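You operate a simulated robot arm through the tools that you are given. There is no shell and no other tool. Be economical: measure what you need, move in short steps, check, and stop when the job is done.

You are at the controls of a simulated two-armed robot. One attempt, no reset.

Task
Hold the green basket on the side bench steady with one hand, lift the orange jelly tub out of it with the other and set it down on the side bench. Set down upright: orange jelly tub.

Only the result counts: the job must be done as asked and must still hold three seconds after the hand-in. Knocking over, shifting, dropping, spilling or breaking anything else fails it.

Robot
Two 7-joint arms with two-finger parallel grippers on one trunk, on a base that drives. Base frame: it is fixed to the floor where the robot stands at the start and does not move with it; the origin is under the middle of the robot, x ahead of it, y to its left, z up; the surface under the hand at the start is at about z = 0.95. Units: m, rad, N and s.
The left shoulder is at the start at [0.11, 0.169, 1.509], the right one opposite. With the tool pointing down near the work surface each hand reaches from about 0.44 to 0.74 m from the robot's upright axis, wherever it stands, measured 20 degrees to its own side. Places, roughly: side bench [0.8, -0.2, 1]. Payload 1.57 kg a hand.
The tool frame of a hand sits at the grasp point between the pads (the TCP): z along the fingers, y along the line on which they close. The tips reach 0.03 m beyond it. Largest opening 0.08 m; finger width 0.017, thickness 0.012; the body of the gripper, 0.04 by 0.082 m, starts 0.08 m behind the TCP.
Orientation is that of the tool frame in the base frame, as [roll, pitch, yaw] about the fixed x, y, z axes, in that order (R = Rz(yaw) Ry(pitch) Rx(roll)). With the fingers straight down and closing along the base's y, the tool's x points along the base's -x, its y along +y and its z along -z.

Tools
- The arms move only by the tool nudge_tool. It takes "left_series", "right_series" or both (then of equal length, played together; a hand with none holds still); each is text: rows parted by semicolons, each of 7 numbers parted by spaces: the shift along the tool's x, y, z in m, then the turn, a rotation vector about the tool's x, y, z in rad, then the finger opening in m, from 0 to 0.08. In form: tx ty tz wx wy wz fingers; .... A call has 1 to 10 rows; each row is the pose to reach, as a shift and turn from the pose commanded when the call began, along the tool's axes at that moment. A row lasts 0.2 s, in which the tool goes at most 0.05 m and 0.15 rad; a call with a longer step from one row to the next is refused whole, and so is a gripper value outside its range. A pose out of reach is approached as far as the arm can. The call stops where the force on the tool passes 40 N (or 10 N more than at its start, if that is more) or the arm is blocked; 0.2 s more then pass. Each finger travels about 0.072 m/s and halts on what it meets, pressing with about 20 N; the grip force reading is that of the motor and also rises with nothing between the fingers. The clock runs only during rows and for 0.2 s after the last one: add rows that repeat a pose to give the fingers time. The reply holds the time, the measured pose of the TCP, the force on the tool along the base axes, the opening and the grip force, in the units named above and with some noise, with the torque about the TCP (base axes, N m) and any sound that the robot's microphone picked up.
- Cameras (640 x 400 px; columns grow to the right, rows downward): "scene" is now at [0.1485, -0.0365, 1.6895]; the picture's right is [-0.48, -0.88, 0.00], its down [-0.68, 0.37, -0.63] and it looks along [0.56, -0.30, -0.77] (base axes); focal length 280 px, centre (320, 200). "left" rides on the left gripper at [0.072, 0.007, -0.122] in its tool frame; the picture's right is [-0.09, 1.00, 0.00], its down [-0.84, -0.08, -0.54] and it looks along [-0.54, -0.05, 0.84] (tool axes); focal length 238 px, centre (320, 200). "right" rides on the right gripper at [0.072, -0.007, -0.122] in its tool frame; the picture's right is [0.09, 1.00, 0.00], its down [-0.84, 0.08, -0.54] and it looks along [-0.54, 0.05, 0.84] (tool axes); focal length 238 px, centre (320, 200). There is no depth. A picture from a camera that has moved, and an enlarged one, comes with that camera's place and axes in the base frame and with its lens.
- get_image(camera): a new picture of that camera. No time passes.
- lift_body(by): slides the trunk up (or, below 0, down) by that many m; the arms and the scene camera ride with it, the base frame stays. It gives what a move gives, with no picture.
- roll_base(legs): drives the robot by 1 to 6 legs, each [ahead, left, turn to the left] in m, m and rad, along the robot's own axes; the way and the turn of a leg run together, so that a leg with both is an arc; at most 1.5 m and 3.142 rad a leg. The arms and the cameras ride along, it lands a little off, and it stops where it bumps. It gives what a move gives.
- aim_head(pan, tilt): turns the head with the scene camera to pan (to the left, within 1.501 rad either way) and tilt (down, from -0.506 to 1.204), counted from straight ahead of the robot. It gives what a move gives.
- enlarge(camera, box): a new picture of the part [left, top, right, bottom] of that camera's present view, enlarged. No time passes.
- hand_in(): hands the job in; it is judged then, once.

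Work in short steps. Places have to be worked out from the pictures, the camera data and where the tool is seen: move nearer, look again, correct. Check each grasp and each placing, and mend what went wrong. You have 120 turns and 100 pictures in all, those below and enlarged ones among them. Open the grippers and draw the arms clear of the work before you hand the job in, unless the task says otherwise; then end with one line.

The tools are called after "Emit:" by a JSON object that holds its "fn" and its "kwargs". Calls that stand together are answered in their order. nudge_tool: Moves the arms, as the interface text tells. Its arguments: {"type":"object","properties":{"left_series":{"type":"string"},"right_series":{"type":"string"}},"required":[]} The other tools are called the same way: lift_body (by) slides the trunk up or down; roll_base (legs) drives the base; aim_head (pan, tilt) turns the head that bears the scene camera; get_image (camera) takes a picture; enlarge (camera, box) takes an enlarged picture of a part of a camera's view; hand_in () hands the job in.

At the start:

```text
t: 0.0
left_eef_pos: [0.6598, 0.1465, 1.2104]
left_tool_rot: [-3.141, 0.0, 3.142]
left_force: [0.1, -0.5, 0.2]
left_wrist_torque: [-0.05, 0.01, 0.01]
left_grip_width: 0.0804
left_finger_force: 0.1
right_eef_pos: [0.5933, -0.431, 1.2485]
right_tool_rot: [-3.141, 0.0, 3.141]
right_force: [-0.4, -0.2, 0.0]
right_wrist_torque: [0.03, 0.02, -0.02]
right_grip_width: 0.08
right_finger_force: 0.0
trunk travel left (down, up): [-0.823, 0.067]
robot x, y, heading: [-0.0015, 0.0001, -0.003]
head pan, tilt: [-0.496, 0.883]
```

scene: 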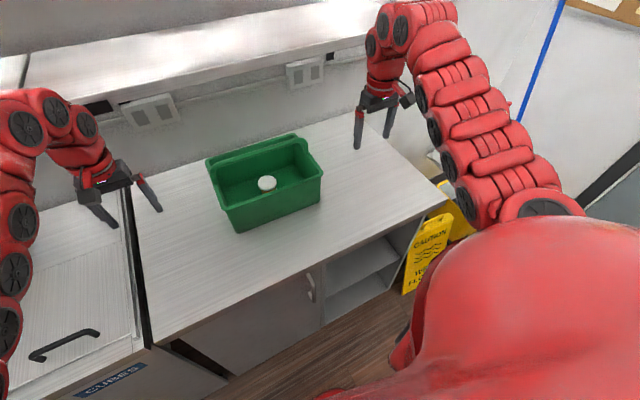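
right: 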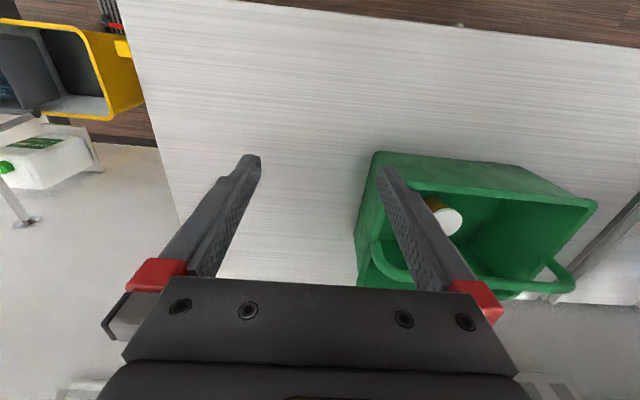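
left: 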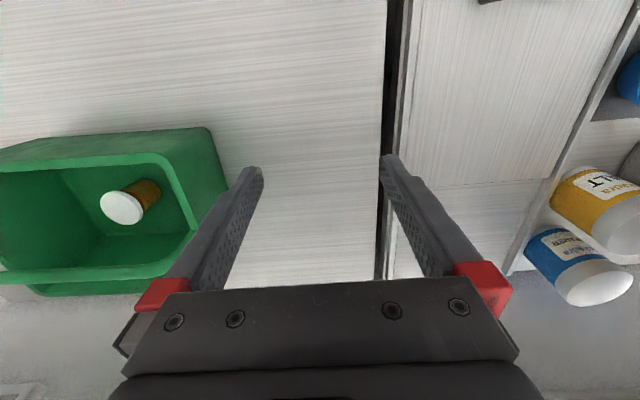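

I'll take closer views of the basket and tub for measuring.

Emit:
{"fn": "enlarge", "kwargs": {"camera": "scene", "box": [190, 120, 350, 245]}}

Emit:
{"fn": "enlarge", "kwargs": {"camera": "right", "box": [340, 130, 620, 305]}}

Emit:
{"fn": "enlarge", "kwargs": {"camera": "left", "box": [0, 110, 280, 310]}}

```text
3.20 times, centred on (270, 182) of scene
camera zoom: at [0.1485, -0.0365, 1.6895], right [-0.48, -0.88, 0.0], down [-0.68, 0.37, -0.63], along [0.56, -0.3, -0.77], focal length 896 px, centre (480, 256)
```

zoom: 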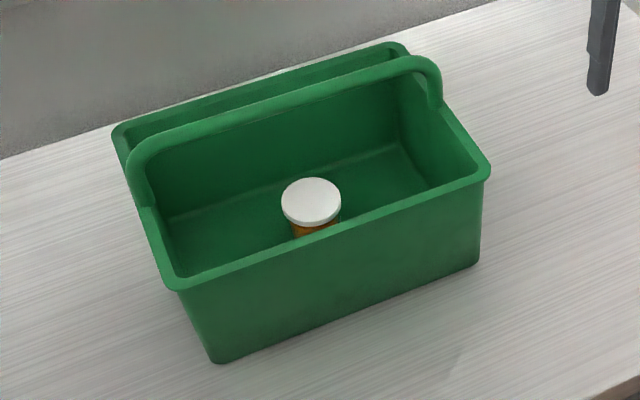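

```text
2.29 times, centred on (480, 218) of right
camera zoom: at [0.5206, -0.4356, 1.3701], right [-0.09, 1.0, 0.0], down [0.84, 0.08, 0.54], along [0.54, 0.05, -0.84], focal length 545 px, centre (-46, 160)
```

zoom: 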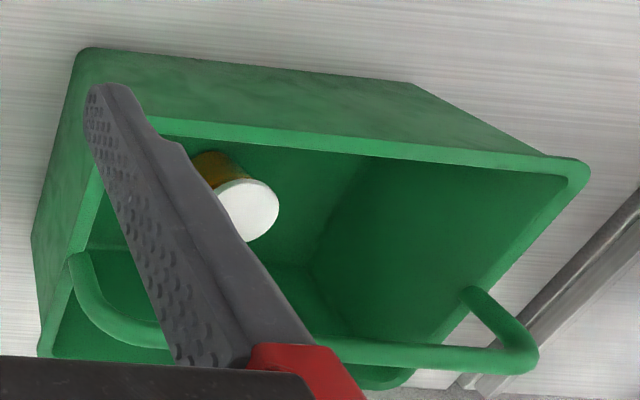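

```text
2.00 times, centred on (140, 210) of left
camera zoom: at [0.5874, 0.1513, 1.3315], right [0.09, 1.0, 0.0], down [0.84, -0.08, 0.54], along [0.54, -0.05, -0.84], focal length 477 px, centre (680, 180)
```

zoom: 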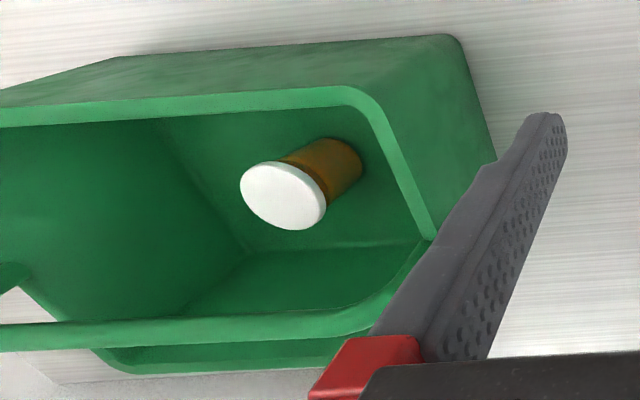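

Triangulating, I put the basket rim at x 0.67–0.89, y −0.33…−0.03, z≈1.09. The handle bar runs along y at x≈0.78, z≈1.155, and the tub lid is at (0.771, −0.177, 1.024), right under the bar. I first move the left hand above the left end wall, on the near side of the handle.

Emit:
{"fn": "nudge_tool", "kwargs": {"left_series": "-0.015 -0.045 0 0 0 0 0.08; -0.03 -0.09 0 0 0 0 0.08; -0.045 -0.135 0 0 0 0 0.08; -0.06 -0.179 0 0 0 0 0.08; -0.06 -0.179 0 0 0 0 0.08"}}

Emit:
{"fn": "get_image", "kwargs": {"camera": "left"}}

Emit:
{"fn": "get_image", "kwargs": {"camera": "scene"}}

```text
t: 1.2
left_eef_pos: [0.6993, -0.0061, 1.2081]
left_tool_rot: [3.141, 0.0, -3.139]
left_force: [0.5, -0.9, 0.5]
left_wrist_torque: [0.01, 0.0, -0.02]
left_grip_width: 0.0803
left_finger_force: 0.1
left hand out of reach, approached as far as the arm can: row 4, 5
right_eef_pos: [0.5929, -0.4297, 1.2463]
right_tool_rot: [-3.141, -0.001, 3.142]
right_force: [0.0, -0.8, 0.5]
right_wrist_torque: [0.03, 0.01, 0.01]
right_grip_width: 0.0802
right_finger_force: 0.0
trunk travel left (down, up): [-0.823, 0.067]
robot x, y, heading: [-0.0015, 0.0082, 0.006]
head pan, tilt: [-0.496, 0.883]
```

```text
93 pictures are left
camera left: at [0.6267, -0.0006, 1.3289], right [0.09, 1.0, 0.0], down [0.84, -0.08, 0.54], along [0.54, -0.05, -0.84], focal length 238 px, centre (320, 200)
```

left: 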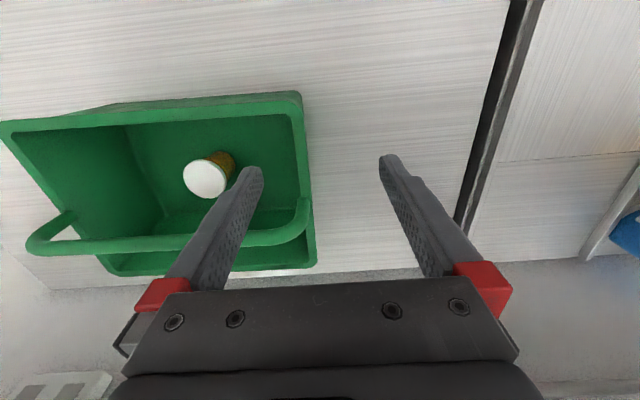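

```text
92 pictures are left
camera scene: at [0.1484, -0.0376, 1.6894], right [-0.48, -0.88, 0.0], down [-0.68, 0.37, -0.63], along [0.56, -0.3, -0.77], focal length 280 px, centre (320, 200)
```

scene: 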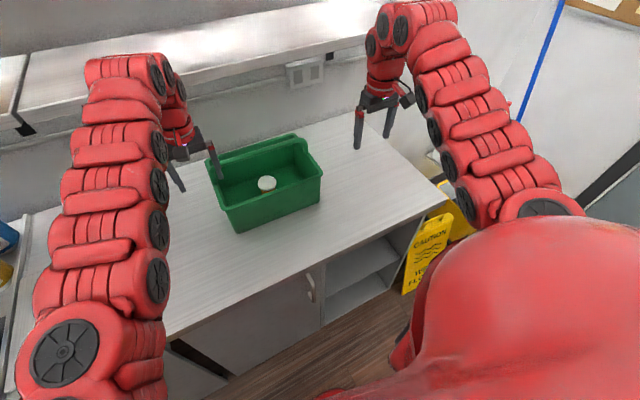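

The left hand is at its reach limit. I'll pull it back and up, then shift the base about 0.12 m to the right and 0.1 m ahead.

Emit:
{"fn": "nudge_tool", "kwargs": {"left_series": "0.04 0 -0.02 0 0 0 0.08; 0.08 0 -0.04 0 0 0 0.08; 0.12 0 -0.06 0 0 0 0.08; 0.12 0 -0.06 0 0 0 0.08"}}

Emit:
{"fn": "roll_base", "kwargs": {"legs": [[0, -0.12, 0], [0.1, 0, 0]]}}

Emit:
{"fn": "get_image", "kwargs": {"camera": "scene"}}

Emit:
{"fn": "get_image", "kwargs": {"camera": "left"}}

```text
t: 2.2
left_eef_pos: [0.5939, -0.0079, 1.2441]
left_tool_rot: [-3.14, -0.002, -3.14]
left_force: [-0.7, 0.6, -0.2]
left_wrist_torque: [-0.02, 0.04, -0.01]
left_grip_width: 0.0798
left_finger_force: 0.2
left hand out of reach, approached as far as the arm can: row 3, 4
right_eef_pos: [0.5942, -0.427, 1.2487]
right_tool_rot: [-3.141, -0.001, -3.141]
right_force: [-0.5, 0.1, 0.0]
right_wrist_torque: [0.01, 0.02, 0.02]
right_grip_width: 0.0798
right_finger_force: 0.0
trunk travel left (down, up): [-0.823, 0.067]
robot x, y, heading: [-0.0006, -0.0011, 0.005]
head pan, tilt: [-0.496, 0.883]
```

```text
t: 4.2
left_eef_pos: [0.6921, -0.1317, 1.2454]
left_tool_rot: [3.141, 0.001, 3.141]
left_force: [-0.1, 0.3, -0.3]
left_wrist_torque: [0.01, 0.0, 0.0]
left_grip_width: 0.0797
left_finger_force: 0.1
right_eef_pos: [0.6915, -0.5508, 1.2484]
right_tool_rot: [-3.14, 0.002, 3.142]
right_force: [0.3, -0.2, 0.0]
right_wrist_torque: [0.0, -0.01, 0.02]
right_grip_width: 0.0799
right_finger_force: 0.2
trunk travel left (down, up): [-0.823, 0.067]
robot x, y, heading: [0.0987, -0.1233, -0.0]
head pan, tilt: [-0.496, 0.883]
```

```text
91 pictures are left
camera scene: at [0.2464, -0.1577, 1.6896], right [-0.48, -0.88, 0.0], down [-0.68, 0.37, -0.63], along [0.56, -0.3, -0.77], focal length 280 px, centre (320, 200)
```

scene: 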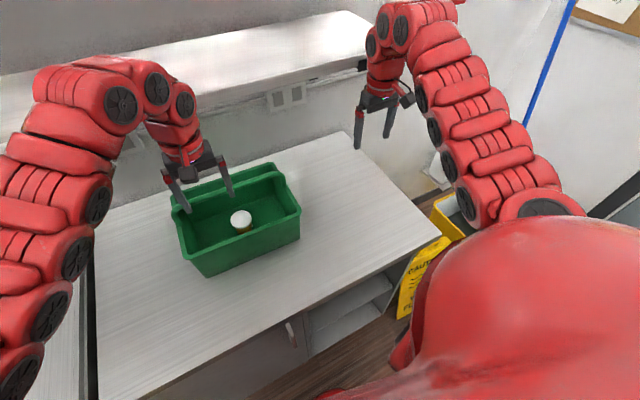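

```text
90 pictures are left
camera left: at [0.6195, -0.1254, 1.3662], right [0.09, 1.0, 0.0], down [0.84, -0.08, 0.54], along [0.54, -0.05, -0.84], focal length 238 px, centre (320, 200)
```

left: 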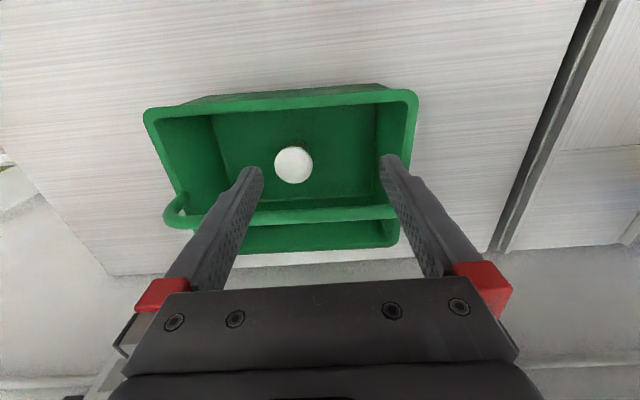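

Both hands are now comfortably placed. I zoom in to measure the left wall's thickness and position.

Emit:
{"fn": "enlarge", "kwargs": {"camera": "left", "box": [240, 75, 440, 260]}}

```text
2.16 times, centred on (340, 168) of left
camera zoom: at [0.6195, -0.1254, 1.3662], right [0.09, 1.0, 0.0], down [0.84, -0.08, 0.54], along [0.54, -0.05, -0.84], focal length 515 px, centre (277, 270)
```

zoom: 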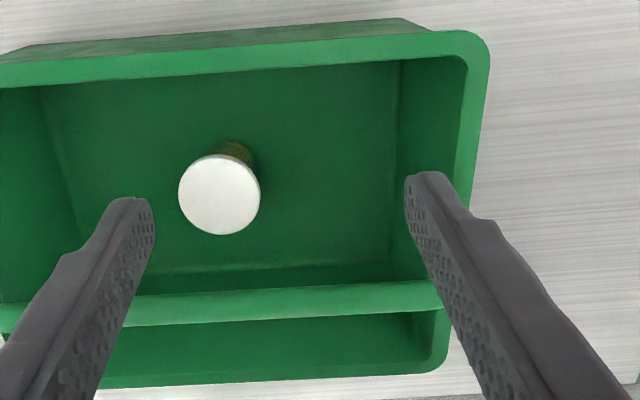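

The wall rim is about 1 cm thick, centred at y≈−0.033. I move the left hand over it at x≈0.715 and go down partway.

Emit:
{"fn": "nudge_tool", "kwargs": {"left_series": "-0.008 0.033 0 0 0 0 0.08; -0.016 0.066 0 0 0 0 0.08; -0.022 0.099 0 0 0 0 0.08; -0.022 0.099 0.045 0 0 0 0.08; -0.022 0.099 0.09 0 0 0 0.08; -0.022 0.099 0.09 0 0 0 0.08"}}

Emit:
{"fn": "get_image", "kwargs": {"camera": "left"}}

Emit:
{"fn": "enlarge", "kwargs": {"camera": "scene", "box": [110, 100, 320, 290]}}

```text
t: 5.6
left_eef_pos: [0.7166, -0.0301, 1.2439]
left_tool_rot: [-3.141, 0.002, 3.141]
left_force: [-0.1, -0.5, -0.5]
left_wrist_torque: [0.01, 0.0, -0.02]
left_grip_width: 0.0802
left_finger_force: 0.1
left hand out of reach, approached as far as the arm can: row 4, 5, 6
right_eef_pos: [0.6915, -0.5507, 1.2484]
right_tool_rot: [-3.141, 0.001, -3.141]
right_force: [-0.2, -0.1, 0.0]
right_wrist_torque: [0.03, -0.01, -0.01]
right_grip_width: 0.0802
right_finger_force: 0.0
trunk travel left (down, up): [-0.823, 0.067]
robot x, y, heading: [0.1006, -0.1206, -0.002]
head pan, tilt: [-0.496, 0.883]
```

```text
88 pictures are left
camera left: at [0.6439, -0.0244, 1.3642], right [0.09, 1.0, 0.0], down [0.84, -0.08, 0.54], along [0.54, -0.05, -0.84], focal length 238 px, centre (320, 200)
```

left: 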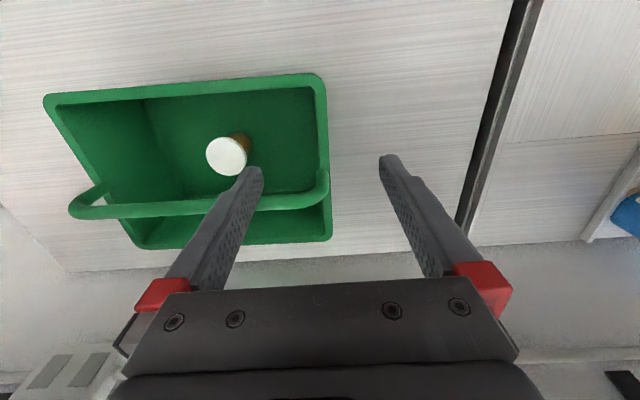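

```text
2.11 times, centred on (215, 195) of scene
camera zoom: at [0.2486, -0.1561, 1.6894], right [-0.48, -0.88, 0.0], down [-0.68, 0.37, -0.63], along [0.56, -0.3, -0.77], focal length 590 px, centre (541, 210)
```

zoom: 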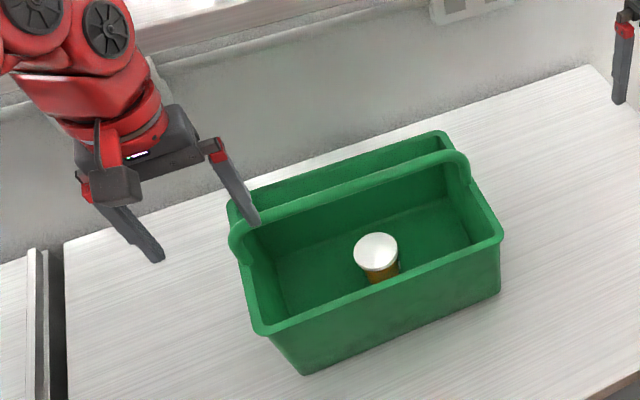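

The arm can't go further down from this trunk height, so I lower the trunk by 0.10 m, which leaves the tips still above the rim.

Emit:
{"fn": "lift_body", "kwargs": {"by": -0.1}}

Emit:
{"fn": "get_image", "kwargs": {"camera": "left"}}

Emit:
{"fn": "get_image", "kwargs": {"camera": "scene"}}

```text
t: 6.9
left_eef_pos: [0.7157, -0.0296, 1.1437]
left_tool_rot: [-3.14, 0.002, 3.141]
left_force: [-0.4, -0.6, -0.3]
left_wrist_torque: [-0.01, 0.01, 0.01]
left_grip_width: 0.0801
left_finger_force: 0.1
right_eef_pos: [0.6922, -0.5494, 1.1484]
right_tool_rot: [-3.141, 0.0, 3.141]
right_force: [0.3, 0.6, 0.4]
right_wrist_torque: [0.02, 0.02, -0.03]
right_grip_width: 0.0799
right_finger_force: 0.0
trunk travel left (down, up): [-0.723, 0.167]
robot x, y, heading: [0.0968, -0.1215, 0.0]
head pan, tilt: [-0.496, 0.883]
```

```text
86 pictures are left
camera left: at [0.6433, -0.0248, 1.2645], right [0.09, 1.0, 0.0], down [0.84, -0.08, 0.54], along [0.54, -0.05, -0.84], focal length 238 px, centre (320, 200)
```

left: 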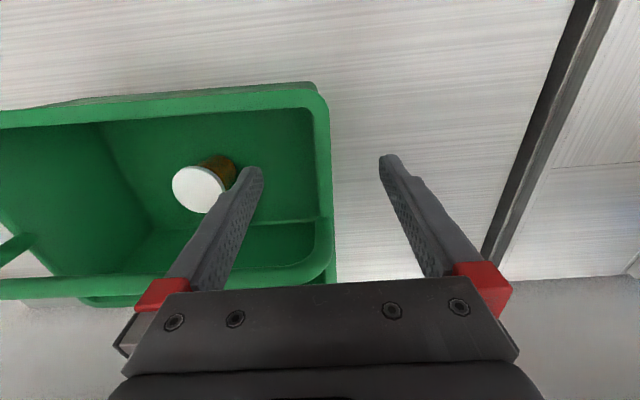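

```text
85 pictures are left
camera scene: at [0.2478, -0.1565, 1.5895], right [-0.48, -0.88, 0.0], down [-0.68, 0.37, -0.63], along [0.56, -0.3, -0.77], focal length 280 px, centre (320, 200)
```

scene: 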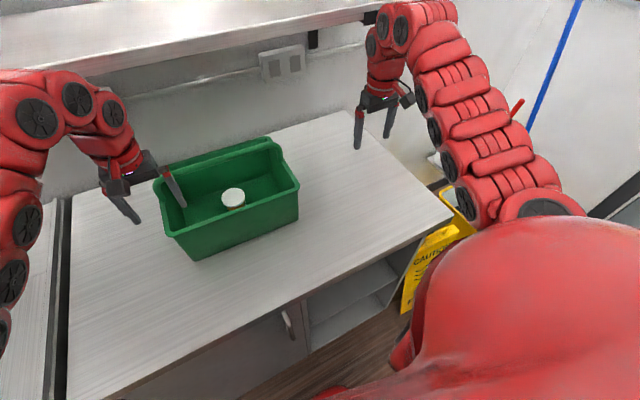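

The wall sits midway between the fingers. I continue down to z≈1.075 with the arm.

Emit:
{"fn": "nudge_tool", "kwargs": {"left_series": "0 0 0.025 0 0 0 0.08; 0 0 0.05 0 0 0 0.08; 0 0 0.068 0 0 0 0.08; 0 0 0.068 0 0 0 0.08"}}

```text
t: 7.9
left_eef_pos: [0.7339, -0.0112, 1.0835]
left_tool_rot: [-3.139, -0.003, -3.135]
left_force: [0.3, -0.1, -0.1]
left_wrist_torque: [0.01, 0.0, -0.02]
left_grip_width: 0.0801
left_finger_force: 0.1
left hand out of reach, approached as far as the arm can: row 1, 2, 3, 4
right_eef_pos: [0.6931, -0.5497, 1.1474]
right_tool_rot: [-3.141, 0.0, 3.141]
right_force: [-0.4, -0.3, 0.7]
right_wrist_torque: [0.02, -0.01, 0.01]
right_grip_width: 0.0801
right_finger_force: 0.0
trunk travel left (down, up): [-0.723, 0.167]
robot x, y, heading: [0.1013, -0.119, -0.002]
head pan, tilt: [-0.496, 0.883]
```

The arm drifted because that pose is unreachable at this trunk height. I go back up to the good pose and use the trunk for the descent instead.

Emit:
{"fn": "nudge_tool", "kwargs": {"left_series": "0 0 -0.025 0 0 0 0.08; 0 0 -0.05 0 0 0 0.08; 0 0 -0.068 0 0 0 0.08; 0 0 -0.068 0 0 0 0.08"}}

```text
t: 8.9
left_eef_pos: [0.7339, -0.0111, 1.1488]
left_tool_rot: [-3.139, 0.001, 3.141]
left_force: [0.4, -1.1, -0.2]
left_wrist_torque: [-0.01, 0.02, -0.01]
left_grip_width: 0.08
left_finger_force: 0.1
right_eef_pos: [0.6932, -0.5498, 1.1482]
right_tool_rot: [-3.141, -0.001, 3.14]
right_force: [-0.2, -1.0, -0.3]
right_wrist_torque: [0.01, 0.0, 0.01]
right_grip_width: 0.0798
right_finger_force: 0.0
trunk travel left (down, up): [-0.723, 0.167]
robot x, y, heading: [0.1013, -0.1207, 0.001]
head pan, tilt: [-0.496, 0.883]
```

Now I correct sideways to (0.716, −0.030) at this height.

Emit:
{"fn": "nudge_tool", "kwargs": {"left_series": "0.018 -0.019 0 0 0 0 0.08; 0.018 -0.019 0 0 0 0 0.08"}}

Emit:
{"fn": "lift_body", "kwargs": {"by": -0.035}}

Emit:
{"fn": "get_image", "kwargs": {"camera": "left"}}

```text
t: 9.5
left_eef_pos: [0.7171, -0.0307, 1.1436]
left_tool_rot: [-3.139, 0.002, 3.141]
left_force: [0.2, -0.5, 0.3]
left_wrist_torque: [-0.01, 0.02, 0.03]
left_grip_width: 0.0798
left_finger_force: 0.0
left hand out of reach, approached as far as the arm can: row 1, 2
right_eef_pos: [0.6942, -0.5498, 1.148]
right_tool_rot: [-3.14, -0.001, 3.14]
right_force: [0.1, 1.1, -0.8]
right_wrist_torque: [-0.04, 0.0, 0.02]
right_grip_width: 0.0802
right_finger_force: 0.1
trunk travel left (down, up): [-0.723, 0.167]
robot x, y, heading: [0.0974, -0.1196, 0.002]
head pan, tilt: [-0.496, 0.883]
```

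```text
t: 10.3
left_eef_pos: [0.7176, -0.0297, 1.1099]
left_tool_rot: [-3.139, 0.006, -3.139]
left_force: [-0.4, -1.4, 0.9]
left_wrist_torque: [0.02, 0.0, 0.03]
left_grip_width: 0.0799
left_finger_force: 0.0
right_eef_pos: [0.6929, -0.55, 1.1134]
right_tool_rot: [-3.141, 0.0, -3.141]
right_force: [-0.8, 0.1, -0.2]
right_wrist_torque: [0.02, -0.02, -0.01]
right_grip_width: 0.08
right_finger_force: 0.0
trunk travel left (down, up): [-0.688, 0.202]
robot x, y, heading: [0.0994, -0.1203, -0.003]
head pan, tilt: [-0.496, 0.883]
```

```text
84 pictures are left
camera left: at [0.6442, -0.024, 1.2306], right [0.09, 1.0, 0.0], down [0.83, -0.08, 0.55], along [0.54, -0.05, -0.84], focal length 238 px, centre (320, 200)
```

left: 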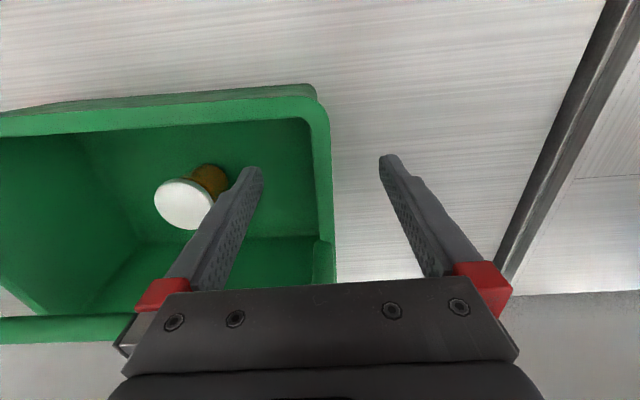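

The wall stays centred between the fingers, so I lower the trunk another 0.035 m.

Emit:
{"fn": "lift_body", "kwargs": {"by": -0.035}}

Emit:
{"fn": "get_image", "kwargs": {"camera": "left"}}

Emit:
{"fn": "enlarge", "kwargs": {"camera": "scene", "box": [80, 100, 320, 290]}}

```text
t: 11.1
left_eef_pos: [0.717, -0.0299, 1.0748]
left_tool_rot: [-3.138, 0.003, -3.141]
left_force: [-0.5, -0.6, 0.7]
left_wrist_torque: [0.04, -0.02, 0.02]
left_grip_width: 0.08
left_finger_force: 0.0
right_eef_pos: [0.6923, -0.55, 1.0783]
right_tool_rot: [-3.141, 0.001, -3.141]
right_force: [-0.5, -0.1, -0.7]
right_wrist_torque: [0.0, 0.0, 0.02]
right_grip_width: 0.08
right_finger_force: 0.1
trunk travel left (down, up): [-0.653, 0.237]
robot x, y, heading: [0.1009, -0.1202, 0.002]
head pan, tilt: [-0.496, 0.883]
```

```text
83 pictures are left
camera left: at [0.6445, -0.0239, 1.1955], right [0.09, 1.0, 0.0], down [0.84, -0.08, 0.54], along [0.54, -0.05, -0.84], focal length 238 px, centre (320, 200)
```

left: 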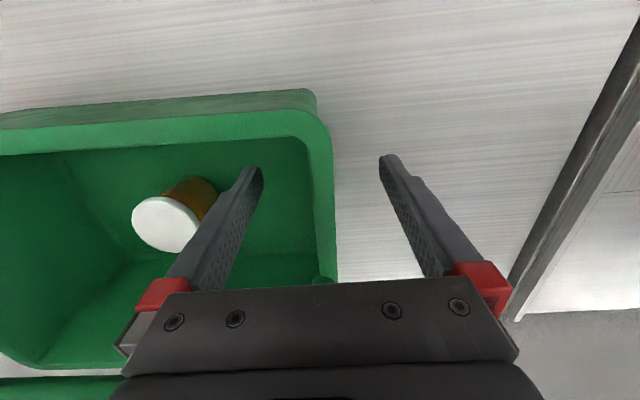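

```text
2.11 times, centred on (200, 195) of scene
camera zoom: at [0.2478, -0.1564, 1.5195], right [-0.48, -0.88, 0.0], down [-0.68, 0.37, -0.63], along [0.56, -0.3, -0.77], focal length 590 px, centre (573, 210)
```

zoom: 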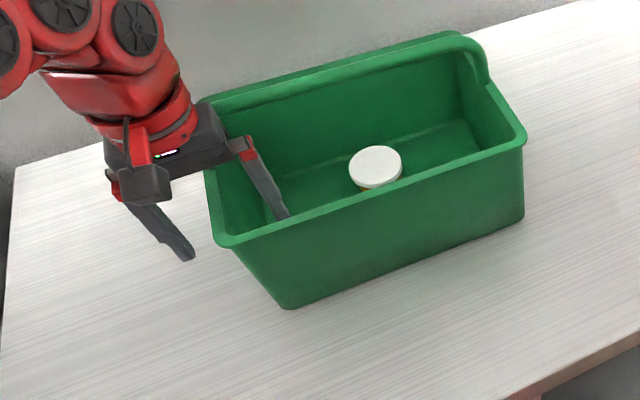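

The left fingers straddle the wall. Before clamping I check that the right arm can reach its tilted approach pose, so I raise and tilt it (0.35 rad, leaning toward the robot to pass the handle) and move partway over.

Emit:
{"fn": "nudge_tool", "kwargs": {"right_series": "0 0 -0.04 0 -0.1 0 0.08; 0 0 -0.08 0 -0.2 0 0.08; 0 0 -0.12 0 -0.35 0 0.08; -0.01 0.045 -0.12 0 -0.35 0 0.08; -0.01 0.09 -0.12 0 -0.35 0 0.08; -0.01 0.135 -0.12 0 -0.35 0 0.08; -0.01 0.18 -0.12 0 -0.35 0 0.08; -0.01 0.18 -0.12 0 -0.35 0 0.08"}}

Emit:
{"fn": "get_image", "kwargs": {"camera": "right"}}

Emit:
{"fn": "get_image", "kwargs": {"camera": "scene"}}

```text
t: 12.9
left_eef_pos: [0.717, -0.031, 1.075]
left_tool_rot: [-3.136, 0.005, -3.141]
left_force: [0.5, 0.2, 0.0]
left_wrist_torque: [0.06, -0.02, -0.03]
left_grip_width: 0.0799
left_finger_force: 0.0
right_eef_pos: [0.7483, -0.3901, 1.1759]
right_tool_rot: [3.14, 0.353, 3.139]
right_force: [-0.3, 0.1, -0.3]
right_wrist_torque: [0.05, 0.0, 0.05]
right_grip_width: 0.0798
right_finger_force: 0.1
right hand out of reach, approached as far as the arm can: row 1, 2, 3, 4, 5, 6, 7, 8
trunk travel left (down, up): [-0.653, 0.237]
robot x, y, heading: [0.1027, -0.1176, 0.005]
head pan, tilt: [-0.496, 0.883]
```

```text
81 pictures are left
camera right: at [0.6367, -0.396, 1.2665], right [-0.08, 1.0, -0.03], down [0.6, 0.07, 0.8], along [0.8, 0.05, -0.6], focal length 238 px, centre (320, 200)
```

right: 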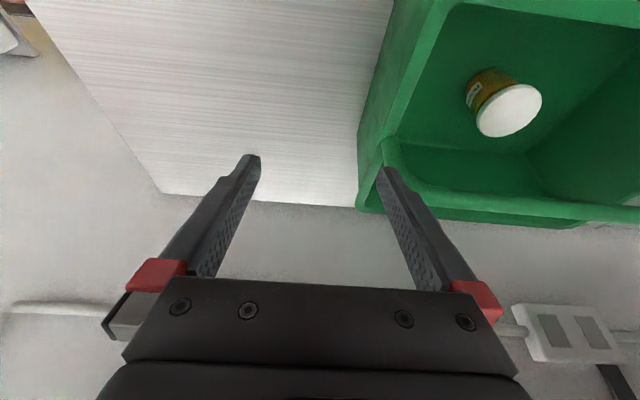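

```text
80 pictures are left
camera scene: at [0.2467, -0.1583, 1.5196], right [-0.48, -0.88, 0.0], down [-0.68, 0.37, -0.63], along [0.56, -0.3, -0.77], focal length 280 px, centre (320, 200)
```

scene: 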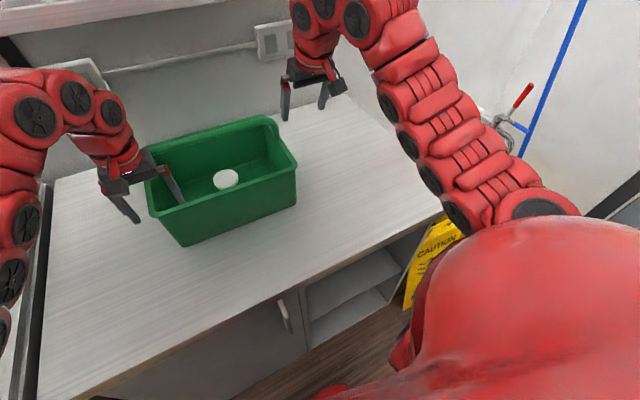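

The right arm is too folded here, since both arms want more distance. I lift the trunk so the left fingers clear the rim, back the base up by 0.08 m, then re-place the left hand.

Emit:
{"fn": "lift_body", "kwargs": {"by": 0.1}}

Emit:
{"fn": "roll_base", "kwargs": {"legs": [[-0.08, 0, 0]]}}

Emit:
{"fn": "nudge_tool", "kwargs": {"left_series": "-0.027 0 0 0 0 0 0.08; -0.054 0 0 0 0 0 0.08; -0.08 0 0 0 0 0 0.08; -0.08 0 0 0 0 0 0.08"}}

```text
t: 14.2
left_eef_pos: [0.7176, -0.0306, 1.1755]
left_tool_rot: [-3.139, 0.002, 3.14]
left_force: [-0.4, -0.5, -0.1]
left_wrist_torque: [-0.03, 0.02, 0.0]
left_grip_width: 0.0803
left_finger_force: 0.0
right_eef_pos: [0.7495, -0.3879, 1.2767]
right_tool_rot: [3.139, 0.353, 3.141]
right_force: [-0.1, 0.1, -0.5]
right_wrist_torque: [0.0, 0.01, 0.02]
right_grip_width: 0.0799
right_finger_force: 0.1
trunk travel left (down, up): [-0.753, 0.137]
robot x, y, heading: [0.0978, -0.1209, -0.005]
head pan, tilt: [-0.496, 0.883]
```

```text
t: 15.3
left_eef_pos: [0.6389, -0.0307, 1.1746]
left_tool_rot: [-3.137, 0.002, 3.139]
left_force: [0.8, 0.9, 0.0]
left_wrist_torque: [0.01, -0.02, -0.02]
left_grip_width: 0.0798
left_finger_force: 0.3
right_eef_pos: [0.6695, -0.3902, 1.2767]
right_tool_rot: [3.139, 0.351, 3.139]
right_force: [0.8, -1.1, 0.0]
right_wrist_torque: [-0.02, 0.02, 0.03]
right_grip_width: 0.0804
right_finger_force: 0.0
trunk travel left (down, up): [-0.753, 0.137]
robot x, y, heading: [0.0215, -0.1211, -0.001]
head pan, tilt: [-0.496, 0.883]
```

```text
t: 16.3
left_eef_pos: [0.7195, -0.0305, 1.1747]
left_tool_rot: [-3.137, 0.001, -3.14]
left_force: [-0.5, -0.3, -0.6]
left_wrist_torque: [-0.02, -0.01, 0.01]
left_grip_width: 0.0798
left_finger_force: 0.1
right_eef_pos: [0.6692, -0.3881, 1.2764]
right_tool_rot: [3.141, 0.349, 3.139]
right_force: [0.5, -1.0, 0.2]
right_wrist_torque: [-0.02, -0.01, -0.01]
right_grip_width: 0.0798
right_finger_force: 0.0
trunk travel left (down, up): [-0.753, 0.137]
robot x, y, heading: [0.0204, -0.1219, -0.0]
head pan, tilt: [-0.496, 0.883]
```

The left hand is back at the right spot with no reach warning. I lower it 0.1 m with the arm.

Emit:
{"fn": "nudge_tool", "kwargs": {"left_series": "0.002 0 0.03 0 0 0 0.08; 0.002 0 0.06 0 0 0 0.08; 0.002 0 0.1 0 0 0 0.08; 0.002 0 0.1 0 0 0 0.08"}}

Emit:
{"fn": "get_image", "kwargs": {"camera": "left"}}

```text
t: 17.3
left_eef_pos: [0.7151, -0.0323, 1.0755]
left_tool_rot: [-3.14, 0.003, 3.14]
left_force: [-0.2, 0.1, 0.1]
left_wrist_torque: [0.02, 0.03, 0.0]
left_grip_width: 0.0801
left_finger_force: 0.0
right_eef_pos: [0.6682, -0.3902, 1.2769]
right_tool_rot: [3.141, 0.352, 3.141]
right_force: [-0.5, 0.0, -0.4]
right_wrist_torque: [-0.03, -0.01, -0.01]
right_grip_width: 0.08
right_finger_force: 0.1
trunk travel left (down, up): [-0.753, 0.137]
robot x, y, heading: [0.0177, -0.1216, -0.003]
head pan, tilt: [-0.496, 0.883]
```

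```text
79 pictures are left
camera left: at [0.6426, -0.0264, 1.1964], right [0.09, 1.0, 0.0], down [0.84, -0.08, 0.54], along [0.54, -0.05, -0.84], focal length 238 px, centre (320, 200)
```

left: 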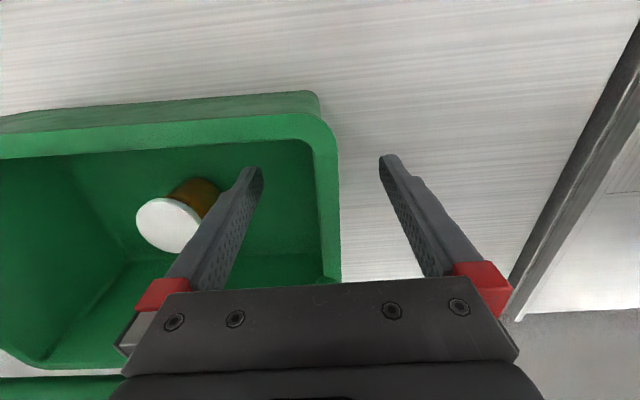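

Left is in place again. Now I bring the right hand over to the tub's y, then along the tilted axis to a pre-grasp at about (0.702, −0.179, 1.20).

Emit:
{"fn": "nudge_tool", "kwargs": {"right_series": "0 0.045 0 0 0 0 0.08; 0 0.09 0 0 0 0 0.08; 0 0.135 0 0 0 0 0.08; 0 0.175 0 0 0 0 0.08; 0 0.211 0 0 0 0 0.08; -0.003 0.211 0.042 0 0 0 0.08; -0.0055 0.211 0.084 0 0 0 0.08; -0.0055 0.211 0.084 0 0 0 0.08"}}

Emit:
{"fn": "get_image", "kwargs": {"camera": "right"}}

Emit:
{"fn": "get_image", "kwargs": {"camera": "scene"}}

```text
t: 19.1
left_eef_pos: [0.716, -0.032, 1.0753]
left_tool_rot: [-3.138, 0.002, -3.141]
left_force: [-0.4, -0.1, 0.1]
left_wrist_torque: [-0.03, -0.01, -0.02]
left_grip_width: 0.0797
left_finger_force: 0.2
right_eef_pos: [0.7105, -0.1748, 1.2034]
right_tool_rot: [3.141, 0.353, 3.14]
right_force: [0.3, -0.9, 1.0]
right_wrist_torque: [-0.04, 0.0, 0.01]
right_grip_width: 0.08
right_finger_force: 0.0
right hand out of reach, approached as far as the arm can: row 1, 2, 3, 4, 5, 6, 7, 8
trunk travel left (down, up): [-0.753, 0.137]
robot x, y, heading: [0.0174, -0.1205, -0.002]
head pan, tilt: [-0.496, 0.883]
```

```text
78 pictures are left
camera right: at [0.5996, -0.1803, 1.2926], right [-0.09, 1.0, -0.03], down [0.6, 0.08, 0.8], along [0.8, 0.05, -0.6], focal length 238 px, centre (320, 200)
```

right: 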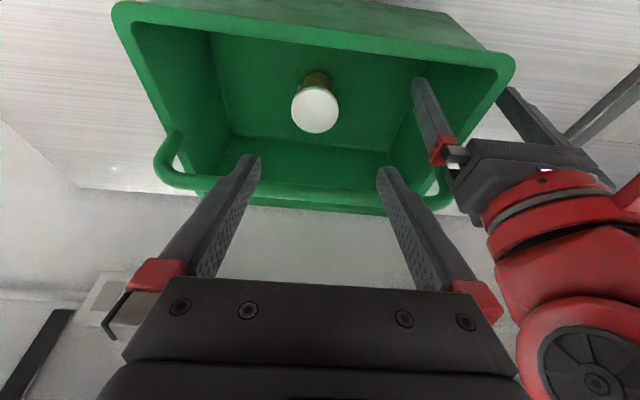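

```text
77 pictures are left
camera scene: at [0.1684, -0.156, 1.6194], right [-0.48, -0.88, 0.0], down [-0.68, 0.37, -0.63], along [0.56, -0.3, -0.77], focal length 280 px, centre (320, 200)
```

scene: 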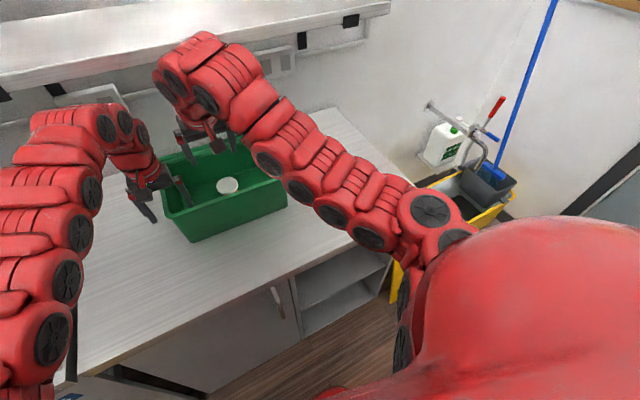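

The right hand reaches the pre-grasp closely enough, at (0.7105, −0.175, 1.203), and the route from here down and out to the right looks reachable. I centre the left hand and clamp the wall.

Emit:
{"fn": "nudge_tool", "kwargs": {"left_series": "0 0.004 0 0 0 0 0.08; 0 0.004 0 0 0 0 0.05; 0 0.004 0 0 0 0 0.03; 0 0.004 0 0 0 0 0.015; 0 0.004 0 0 0 0 0.005; 0 0.004 0 0 0 0 0.0; 0 0.004 0 0 0 0 0.0"}}

Emit:
{"fn": "get_image", "kwargs": {"camera": "left"}}

Emit:
{"fn": "get_image", "kwargs": {"camera": "right"}}

```text
t: 20.7
left_eef_pos: [0.7154, -0.0287, 1.0742]
left_tool_rot: [-3.138, 0.005, 3.139]
left_force: [-0.5, -2.5, 0.3]
left_wrist_torque: [-0.85, -0.04, -0.38]
left_grip_width: 0.0067
left_finger_force: 19.8
right_eef_pos: [0.7106, -0.1761, 1.2042]
right_tool_rot: [3.138, 0.353, 3.14]
right_force: [-0.1, 0.1, 0.5]
right_wrist_torque: [0.0, 0.02, 0.01]
right_grip_width: 0.08
right_finger_force: 0.0
trunk travel left (down, up): [-0.753, 0.137]
robot x, y, heading: [0.0192, -0.1226, 0.001]
head pan, tilt: [-0.496, 0.883]
```

```text
76 pictures are left
camera left: at [0.6429, -0.022, 1.1961], right [0.09, 1.0, 0.0], down [0.84, -0.08, 0.54], along [0.54, -0.05, -0.84], focal length 238 px, centre (320, 200)
```

left: 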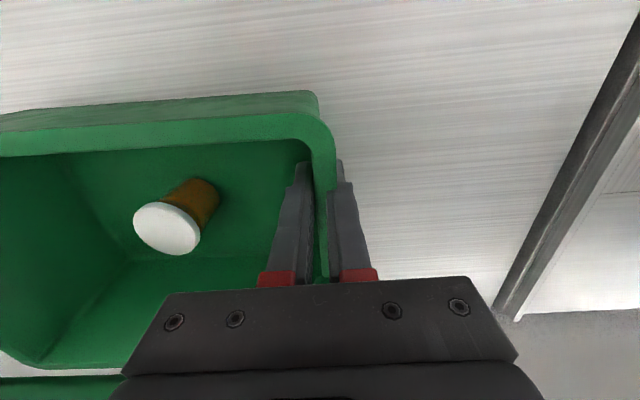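

```text
75 pictures are left
camera right: at [0.5994, -0.1811, 1.2931], right [-0.09, 1.0, -0.03], down [0.6, 0.08, 0.8], along [0.8, 0.05, -0.6], focal length 238 px, centre (320, 200)
```

right: 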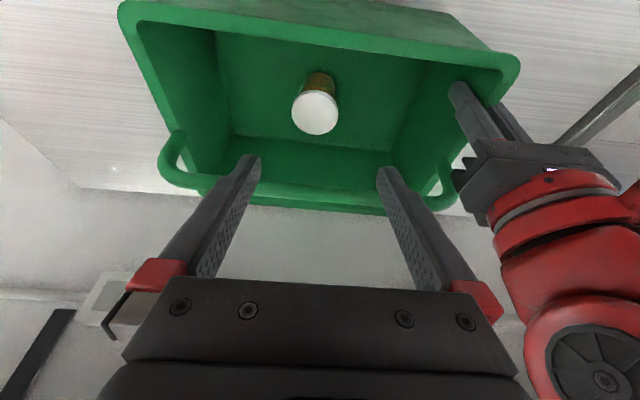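

The wall is clamped, with the grip reading 19.8 N and the width 6.7 mm. The tub lid is at about (0.772, −0.180). To keep the camera housing off the near rim while clearing the handle, I use a 0.3 rad tilt and descend partway.

Emit:
{"fn": "nudge_tool", "kwargs": {"right_series": "0 -0.004 0.025 0 0.025 0 0.08; -0.001 -0.004 0.047 0 0.053 0 0.08; 0.001 -0.004 0.08 0 0.053 0 0.08; 0.001 -0.004 0.08 0 0.053 0 0.08"}}

Emit:
{"fn": "get_image", "kwargs": {"camera": "right"}}

Emit:
{"fn": "enlarge", "kwargs": {"camera": "scene", "box": [100, 80, 320, 260]}}

Emit:
{"fn": "get_image", "kwargs": {"camera": "left"}}

```text
t: 21.7
left_eef_pos: [0.7152, -0.0279, 1.0755]
left_tool_rot: [-3.139, 0.004, 3.139]
left_force: [-0.8, 0.1, -0.3]
left_wrist_torque: [-0.89, 0.17, -0.37]
left_grip_width: 0.0071
left_finger_force: 20.1
right_eef_pos: [0.7364, -0.1796, 1.1279]
right_tool_rot: [-3.141, 0.3, 3.14]
right_force: [0.4, -0.5, -0.4]
right_wrist_torque: [-0.01, 0.0, -0.03]
right_grip_width: 0.08
right_finger_force: 0.1
trunk travel left (down, up): [-0.753, 0.137]
robot x, y, heading: [0.0184, -0.1249, 0.002]
head pan, tilt: [-0.496, 0.883]
```

```text
74 pictures are left
camera right: at [0.6312, -0.1854, 1.2234], right [-0.09, 1.0, -0.03], down [0.64, 0.08, 0.77], along [0.76, 0.05, -0.64], focal length 238 px, centre (320, 200)
```

right: 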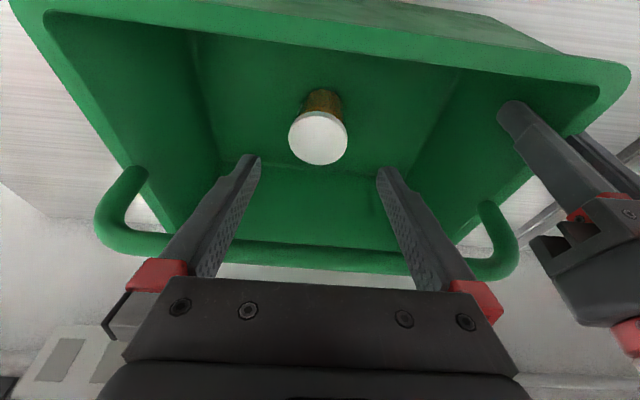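

```text
2.22 times, centred on (210, 170) of scene
camera zoom: at [0.1681, -0.1563, 1.6195], right [-0.48, -0.88, 0.0], down [-0.68, 0.37, -0.63], along [0.56, -0.3, -0.77], focal length 622 px, centre (564, 267)
```

zoom: 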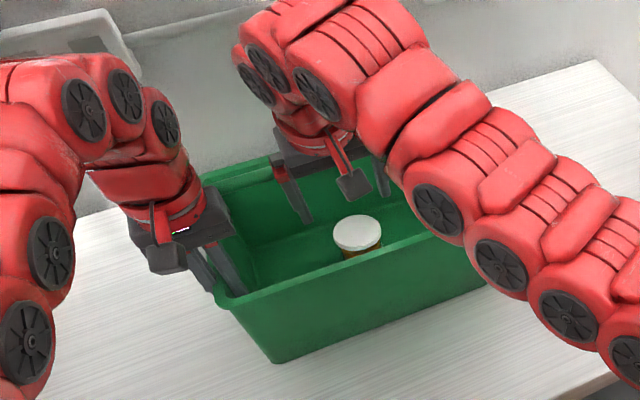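

```text
72 pictures are left
camera left: at [0.6429, -0.0214, 1.1962], right [0.09, 1.0, 0.0], down [0.84, -0.08, 0.54], along [0.54, -0.05, -0.84], focal length 238 px, centre (320, 200)
```

left: 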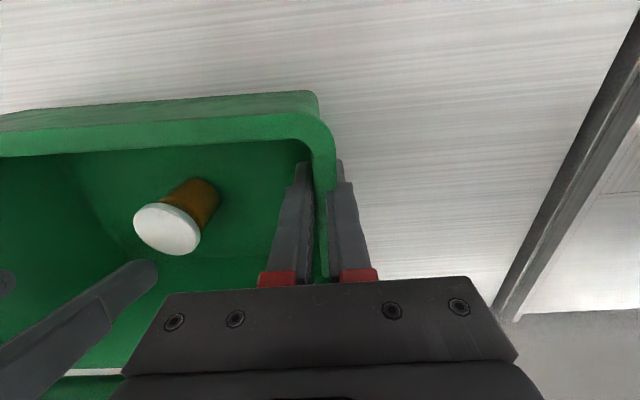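

The lid is centred between the fingers and the position is confirmed at (0.772, −0.180). I continue down 0.06 m along the tool axis.

Emit:
{"fn": "nudge_tool", "kwargs": {"right_series": "0 0 0.02 0 0 0 0.08; 0 0 0.04 0 0 0 0.08; -0.001 0 0.06 0 0 0 0.08; -0.001 0 0.06 0 0 0 0.08"}}

Emit:
{"fn": "get_image", "kwargs": {"camera": "right"}}

Emit:
{"fn": "enlarge", "kwargs": {"camera": "scene", "box": [100, 80, 320, 260]}}

```text
t: 22.7
left_eef_pos: [0.7151, -0.028, 1.0763]
left_tool_rot: [-3.138, 0.004, 3.14]
left_force: [-1.2, 0.6, 0.5]
left_wrist_torque: [-0.84, 0.04, -0.37]
left_grip_width: 0.0068
left_finger_force: 19.7
right_eef_pos: [0.7553, -0.1805, 1.0704]
right_tool_rot: [3.141, 0.3, 3.14]
right_force: [0.3, -0.3, 0.0]
right_wrist_torque: [-0.01, 0.01, 0.0]
right_grip_width: 0.0798
right_finger_force: 0.1
trunk travel left (down, up): [-0.753, 0.137]
robot x, y, heading: [0.0223, -0.1187, -0.002]
head pan, tilt: [-0.496, 0.883]
```

```text
71 pictures are left
camera right: at [0.65, -0.187, 1.1653], right [-0.09, 1.0, -0.03], down [0.64, 0.08, 0.77], along [0.76, 0.05, -0.64], focal length 238 px, centre (320, 200)
```

right: 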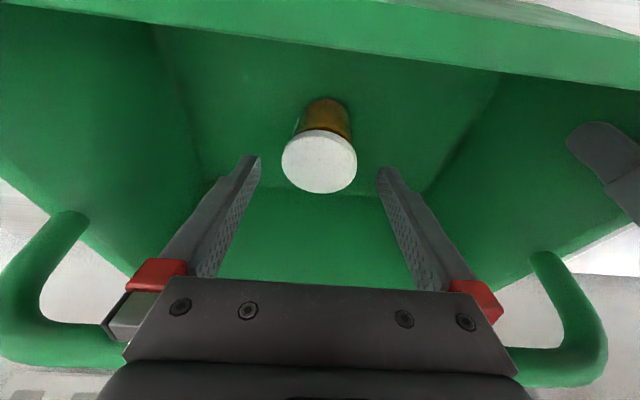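

```text
2.22 times, centred on (210, 170) of scene
camera zoom: at [0.1681, -0.1563, 1.6195], right [-0.48, -0.88, 0.0], down [-0.68, 0.37, -0.63], along [0.56, -0.3, -0.77], focal length 622 px, centre (564, 267)
```

zoom: 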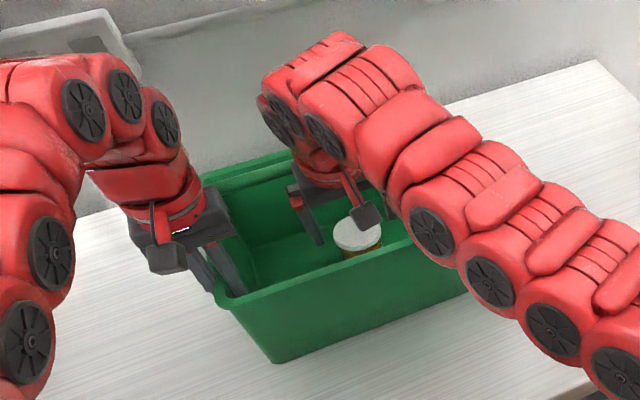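

Still centred, no contact force. I go the remaining 0.056 m.

Emit:
{"fn": "nudge_tool", "kwargs": {"right_series": "0 0 0.015 0 0 0 0.08; 0 0 0.03 0 0 0 0.08; 0 0 0.045 0 0 0 0.08; -0.001 0 0.056 0 0 0 0.08; -0.001 0 0.056 0 0 0 0.08"}}

Emit:
{"fn": "get_image", "kwargs": {"camera": "right"}}

Emit:
{"fn": "get_image", "kwargs": {"camera": "left"}}

Emit:
{"fn": "enlarge", "kwargs": {"camera": "scene", "box": [100, 80, 320, 260]}}

```text
t: 23.9
left_eef_pos: [0.716, -0.0264, 1.0765]
left_tool_rot: [-3.138, 0.005, 3.141]
left_force: [3.4, 2.6, 11.3]
left_wrist_torque: [-0.87, -0.05, -0.12]
left_grip_width: 0.0068
left_finger_force: 19.8
right_eef_pos: [0.775, -0.1812, 1.0182]
right_tool_rot: [-3.141, 0.298, 3.139]
right_force: [-0.9, 0.2, -0.9]
right_wrist_torque: [-0.01, -0.01, 0.0]
right_grip_width: 0.0803
right_finger_force: 0.1
trunk travel left (down, up): [-0.753, 0.137]
robot x, y, heading: [0.0203, -0.1182, -0.004]
head pan, tilt: [-0.496, 0.883]
```

```text
69 pictures are left
camera right: at [0.6683, -0.187, 1.113], right [-0.09, 1.0, -0.03], down [0.64, 0.08, 0.76], along [0.76, 0.05, -0.64], focal length 238 px, centre (320, 200)
```

right: 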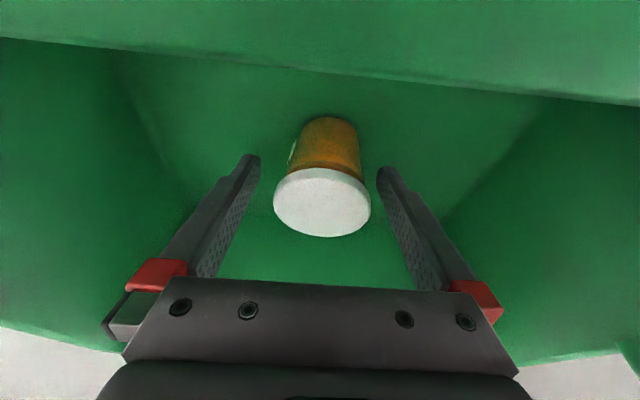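

```text
68 pictures are left
camera left: at [0.6427, -0.0211, 1.1969], right [0.09, 1.0, 0.0], down [0.83, -0.08, 0.55], along [0.54, -0.05, -0.84], focal length 238 px, centre (320, 200)
```

left: 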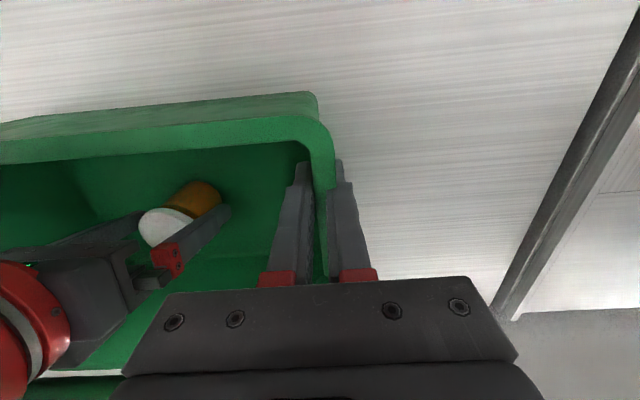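

```text
2.22 times, centred on (210, 170) of scene
camera zoom: at [0.1674, -0.1561, 1.6196], right [-0.48, -0.88, 0.0], down [-0.68, 0.37, -0.63], along [0.56, -0.3, -0.77], focal length 622 px, centre (564, 267)
```

zoom: 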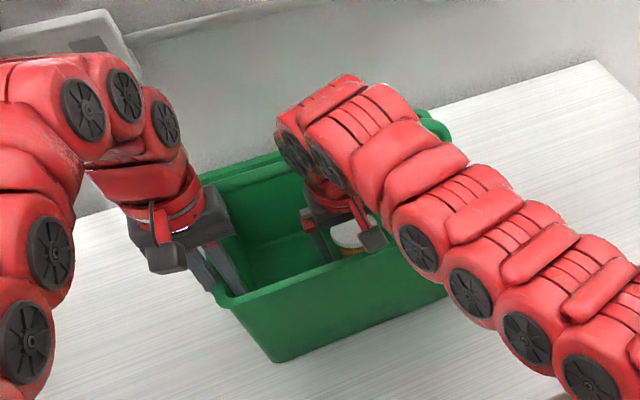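

The left force rose to 11 N upward, so the right wrist is lightly pressing the handle bar. I ease the right hand back about 3 mm and tilt slightly more.

Emit:
{"fn": "nudge_tool", "kwargs": {"right_series": "0.002 0 -0.002 0 -0.02 0 0.08; 0.004 0 -0.002 0 -0.045 0 0.08; 0.004 0 -0.002 0 -0.045 0 0.08"}}

Emit:
{"fn": "get_image", "kwargs": {"camera": "right"}}

```text
t: 24.7
left_eef_pos: [0.7153, -0.0276, 1.0774]
left_tool_rot: [-3.138, 0.005, -3.14]
left_force: [4.3, 2.0, 14.7]
left_wrist_torque: [-0.86, -0.26, -0.06]
left_grip_width: 0.0066
left_finger_force: 19.9
right_eef_pos: [0.7691, -0.1812, 1.0187]
right_tool_rot: [3.141, 0.346, 3.141]
right_force: [0.4, 0.2, -0.1]
right_wrist_torque: [-0.02, 0.02, 0.0]
right_grip_width: 0.0803
right_finger_force: 0.1
trunk travel left (down, up): [-0.753, 0.137]
robot x, y, heading: [0.0218, -0.1214, -0.004]
head pan, tilt: [-0.496, 0.883]
```

```text
66 pictures are left
camera right: at [0.6592, -0.1866, 1.1089], right [-0.09, 1.0, -0.03], down [0.6, 0.08, 0.79], along [0.79, 0.05, -0.61], focal length 238 px, centre (320, 200)
```

right: 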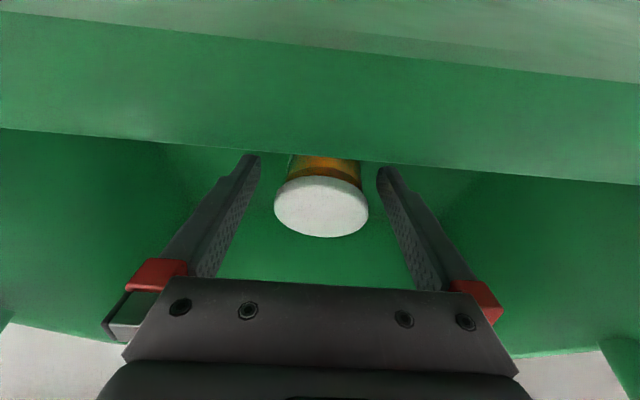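

The force went up rather than down, so the contact may be the camera housing on the near rim. I look closer before moving.

Emit:
{"fn": "enlarge", "kwargs": {"camera": "scene", "box": [180, 100, 270, 200]}}

Emit:
{"fn": "enlarge", "kwargs": {"camera": "left", "box": [0, 80, 340, 400]}}

```text
4.00 times, centred on (225, 150) of scene
camera zoom: at [0.1672, -0.156, 1.6197], right [-0.48, -0.88, 0.0], down [-0.68, 0.37, -0.64], along [0.56, -0.3, -0.77], focal length 1120 px, centre (700, 400)
```

zoom: 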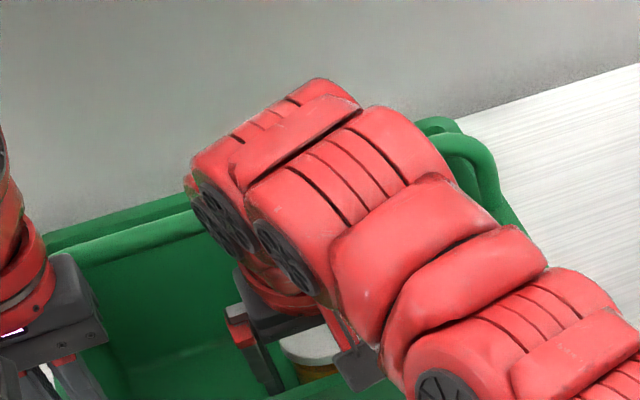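

```text
1.25 times, centred on (170, 240) of left
camera zoom: at [0.6424, -0.0211, 1.1968], right [0.09, 1.0, 0.0], down [0.83, -0.08, 0.55], along [0.54, -0.05, -0.84], focal length 298 px, centre (508, 150)
```

zoom: 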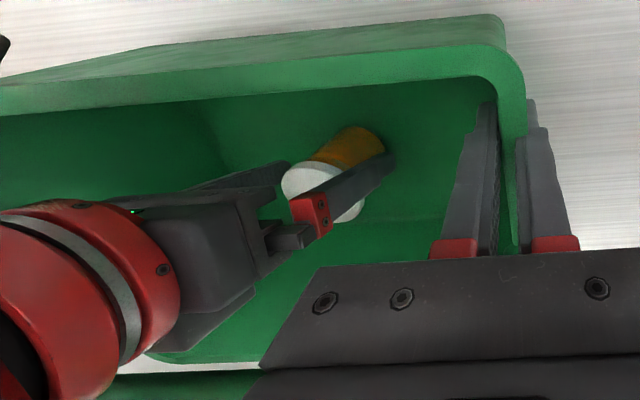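

It isn't clear which part touches, so I back off 1 cm along the tool axis and watch how the left force responds.

Emit:
{"fn": "nudge_tool", "kwargs": {"right_series": "0 0 -0.01 0 0 0 0.08; 0 0 -0.01 0 0 0 0.08"}}

```text
t: 25.3
left_eef_pos: [0.7152, -0.0275, 1.0759]
left_tool_rot: [-3.138, 0.004, 3.14]
left_force: [3.9, 4.3, 15.0]
left_wrist_torque: [-0.86, -0.05, -0.07]
left_grip_width: 0.0068
left_finger_force: 20.3
right_eef_pos: [0.7652, -0.1808, 1.0289]
right_tool_rot: [3.14, 0.346, 3.141]
right_force: [-0.3, 0.4, -0.6]
right_wrist_torque: [0.0, 0.03, -0.02]
right_grip_width: 0.0798
right_finger_force: 0.1
trunk travel left (down, up): [-0.753, 0.137]
robot x, y, heading: [0.0211, -0.1189, -0.002]
head pan, tilt: [-0.496, 0.883]
```

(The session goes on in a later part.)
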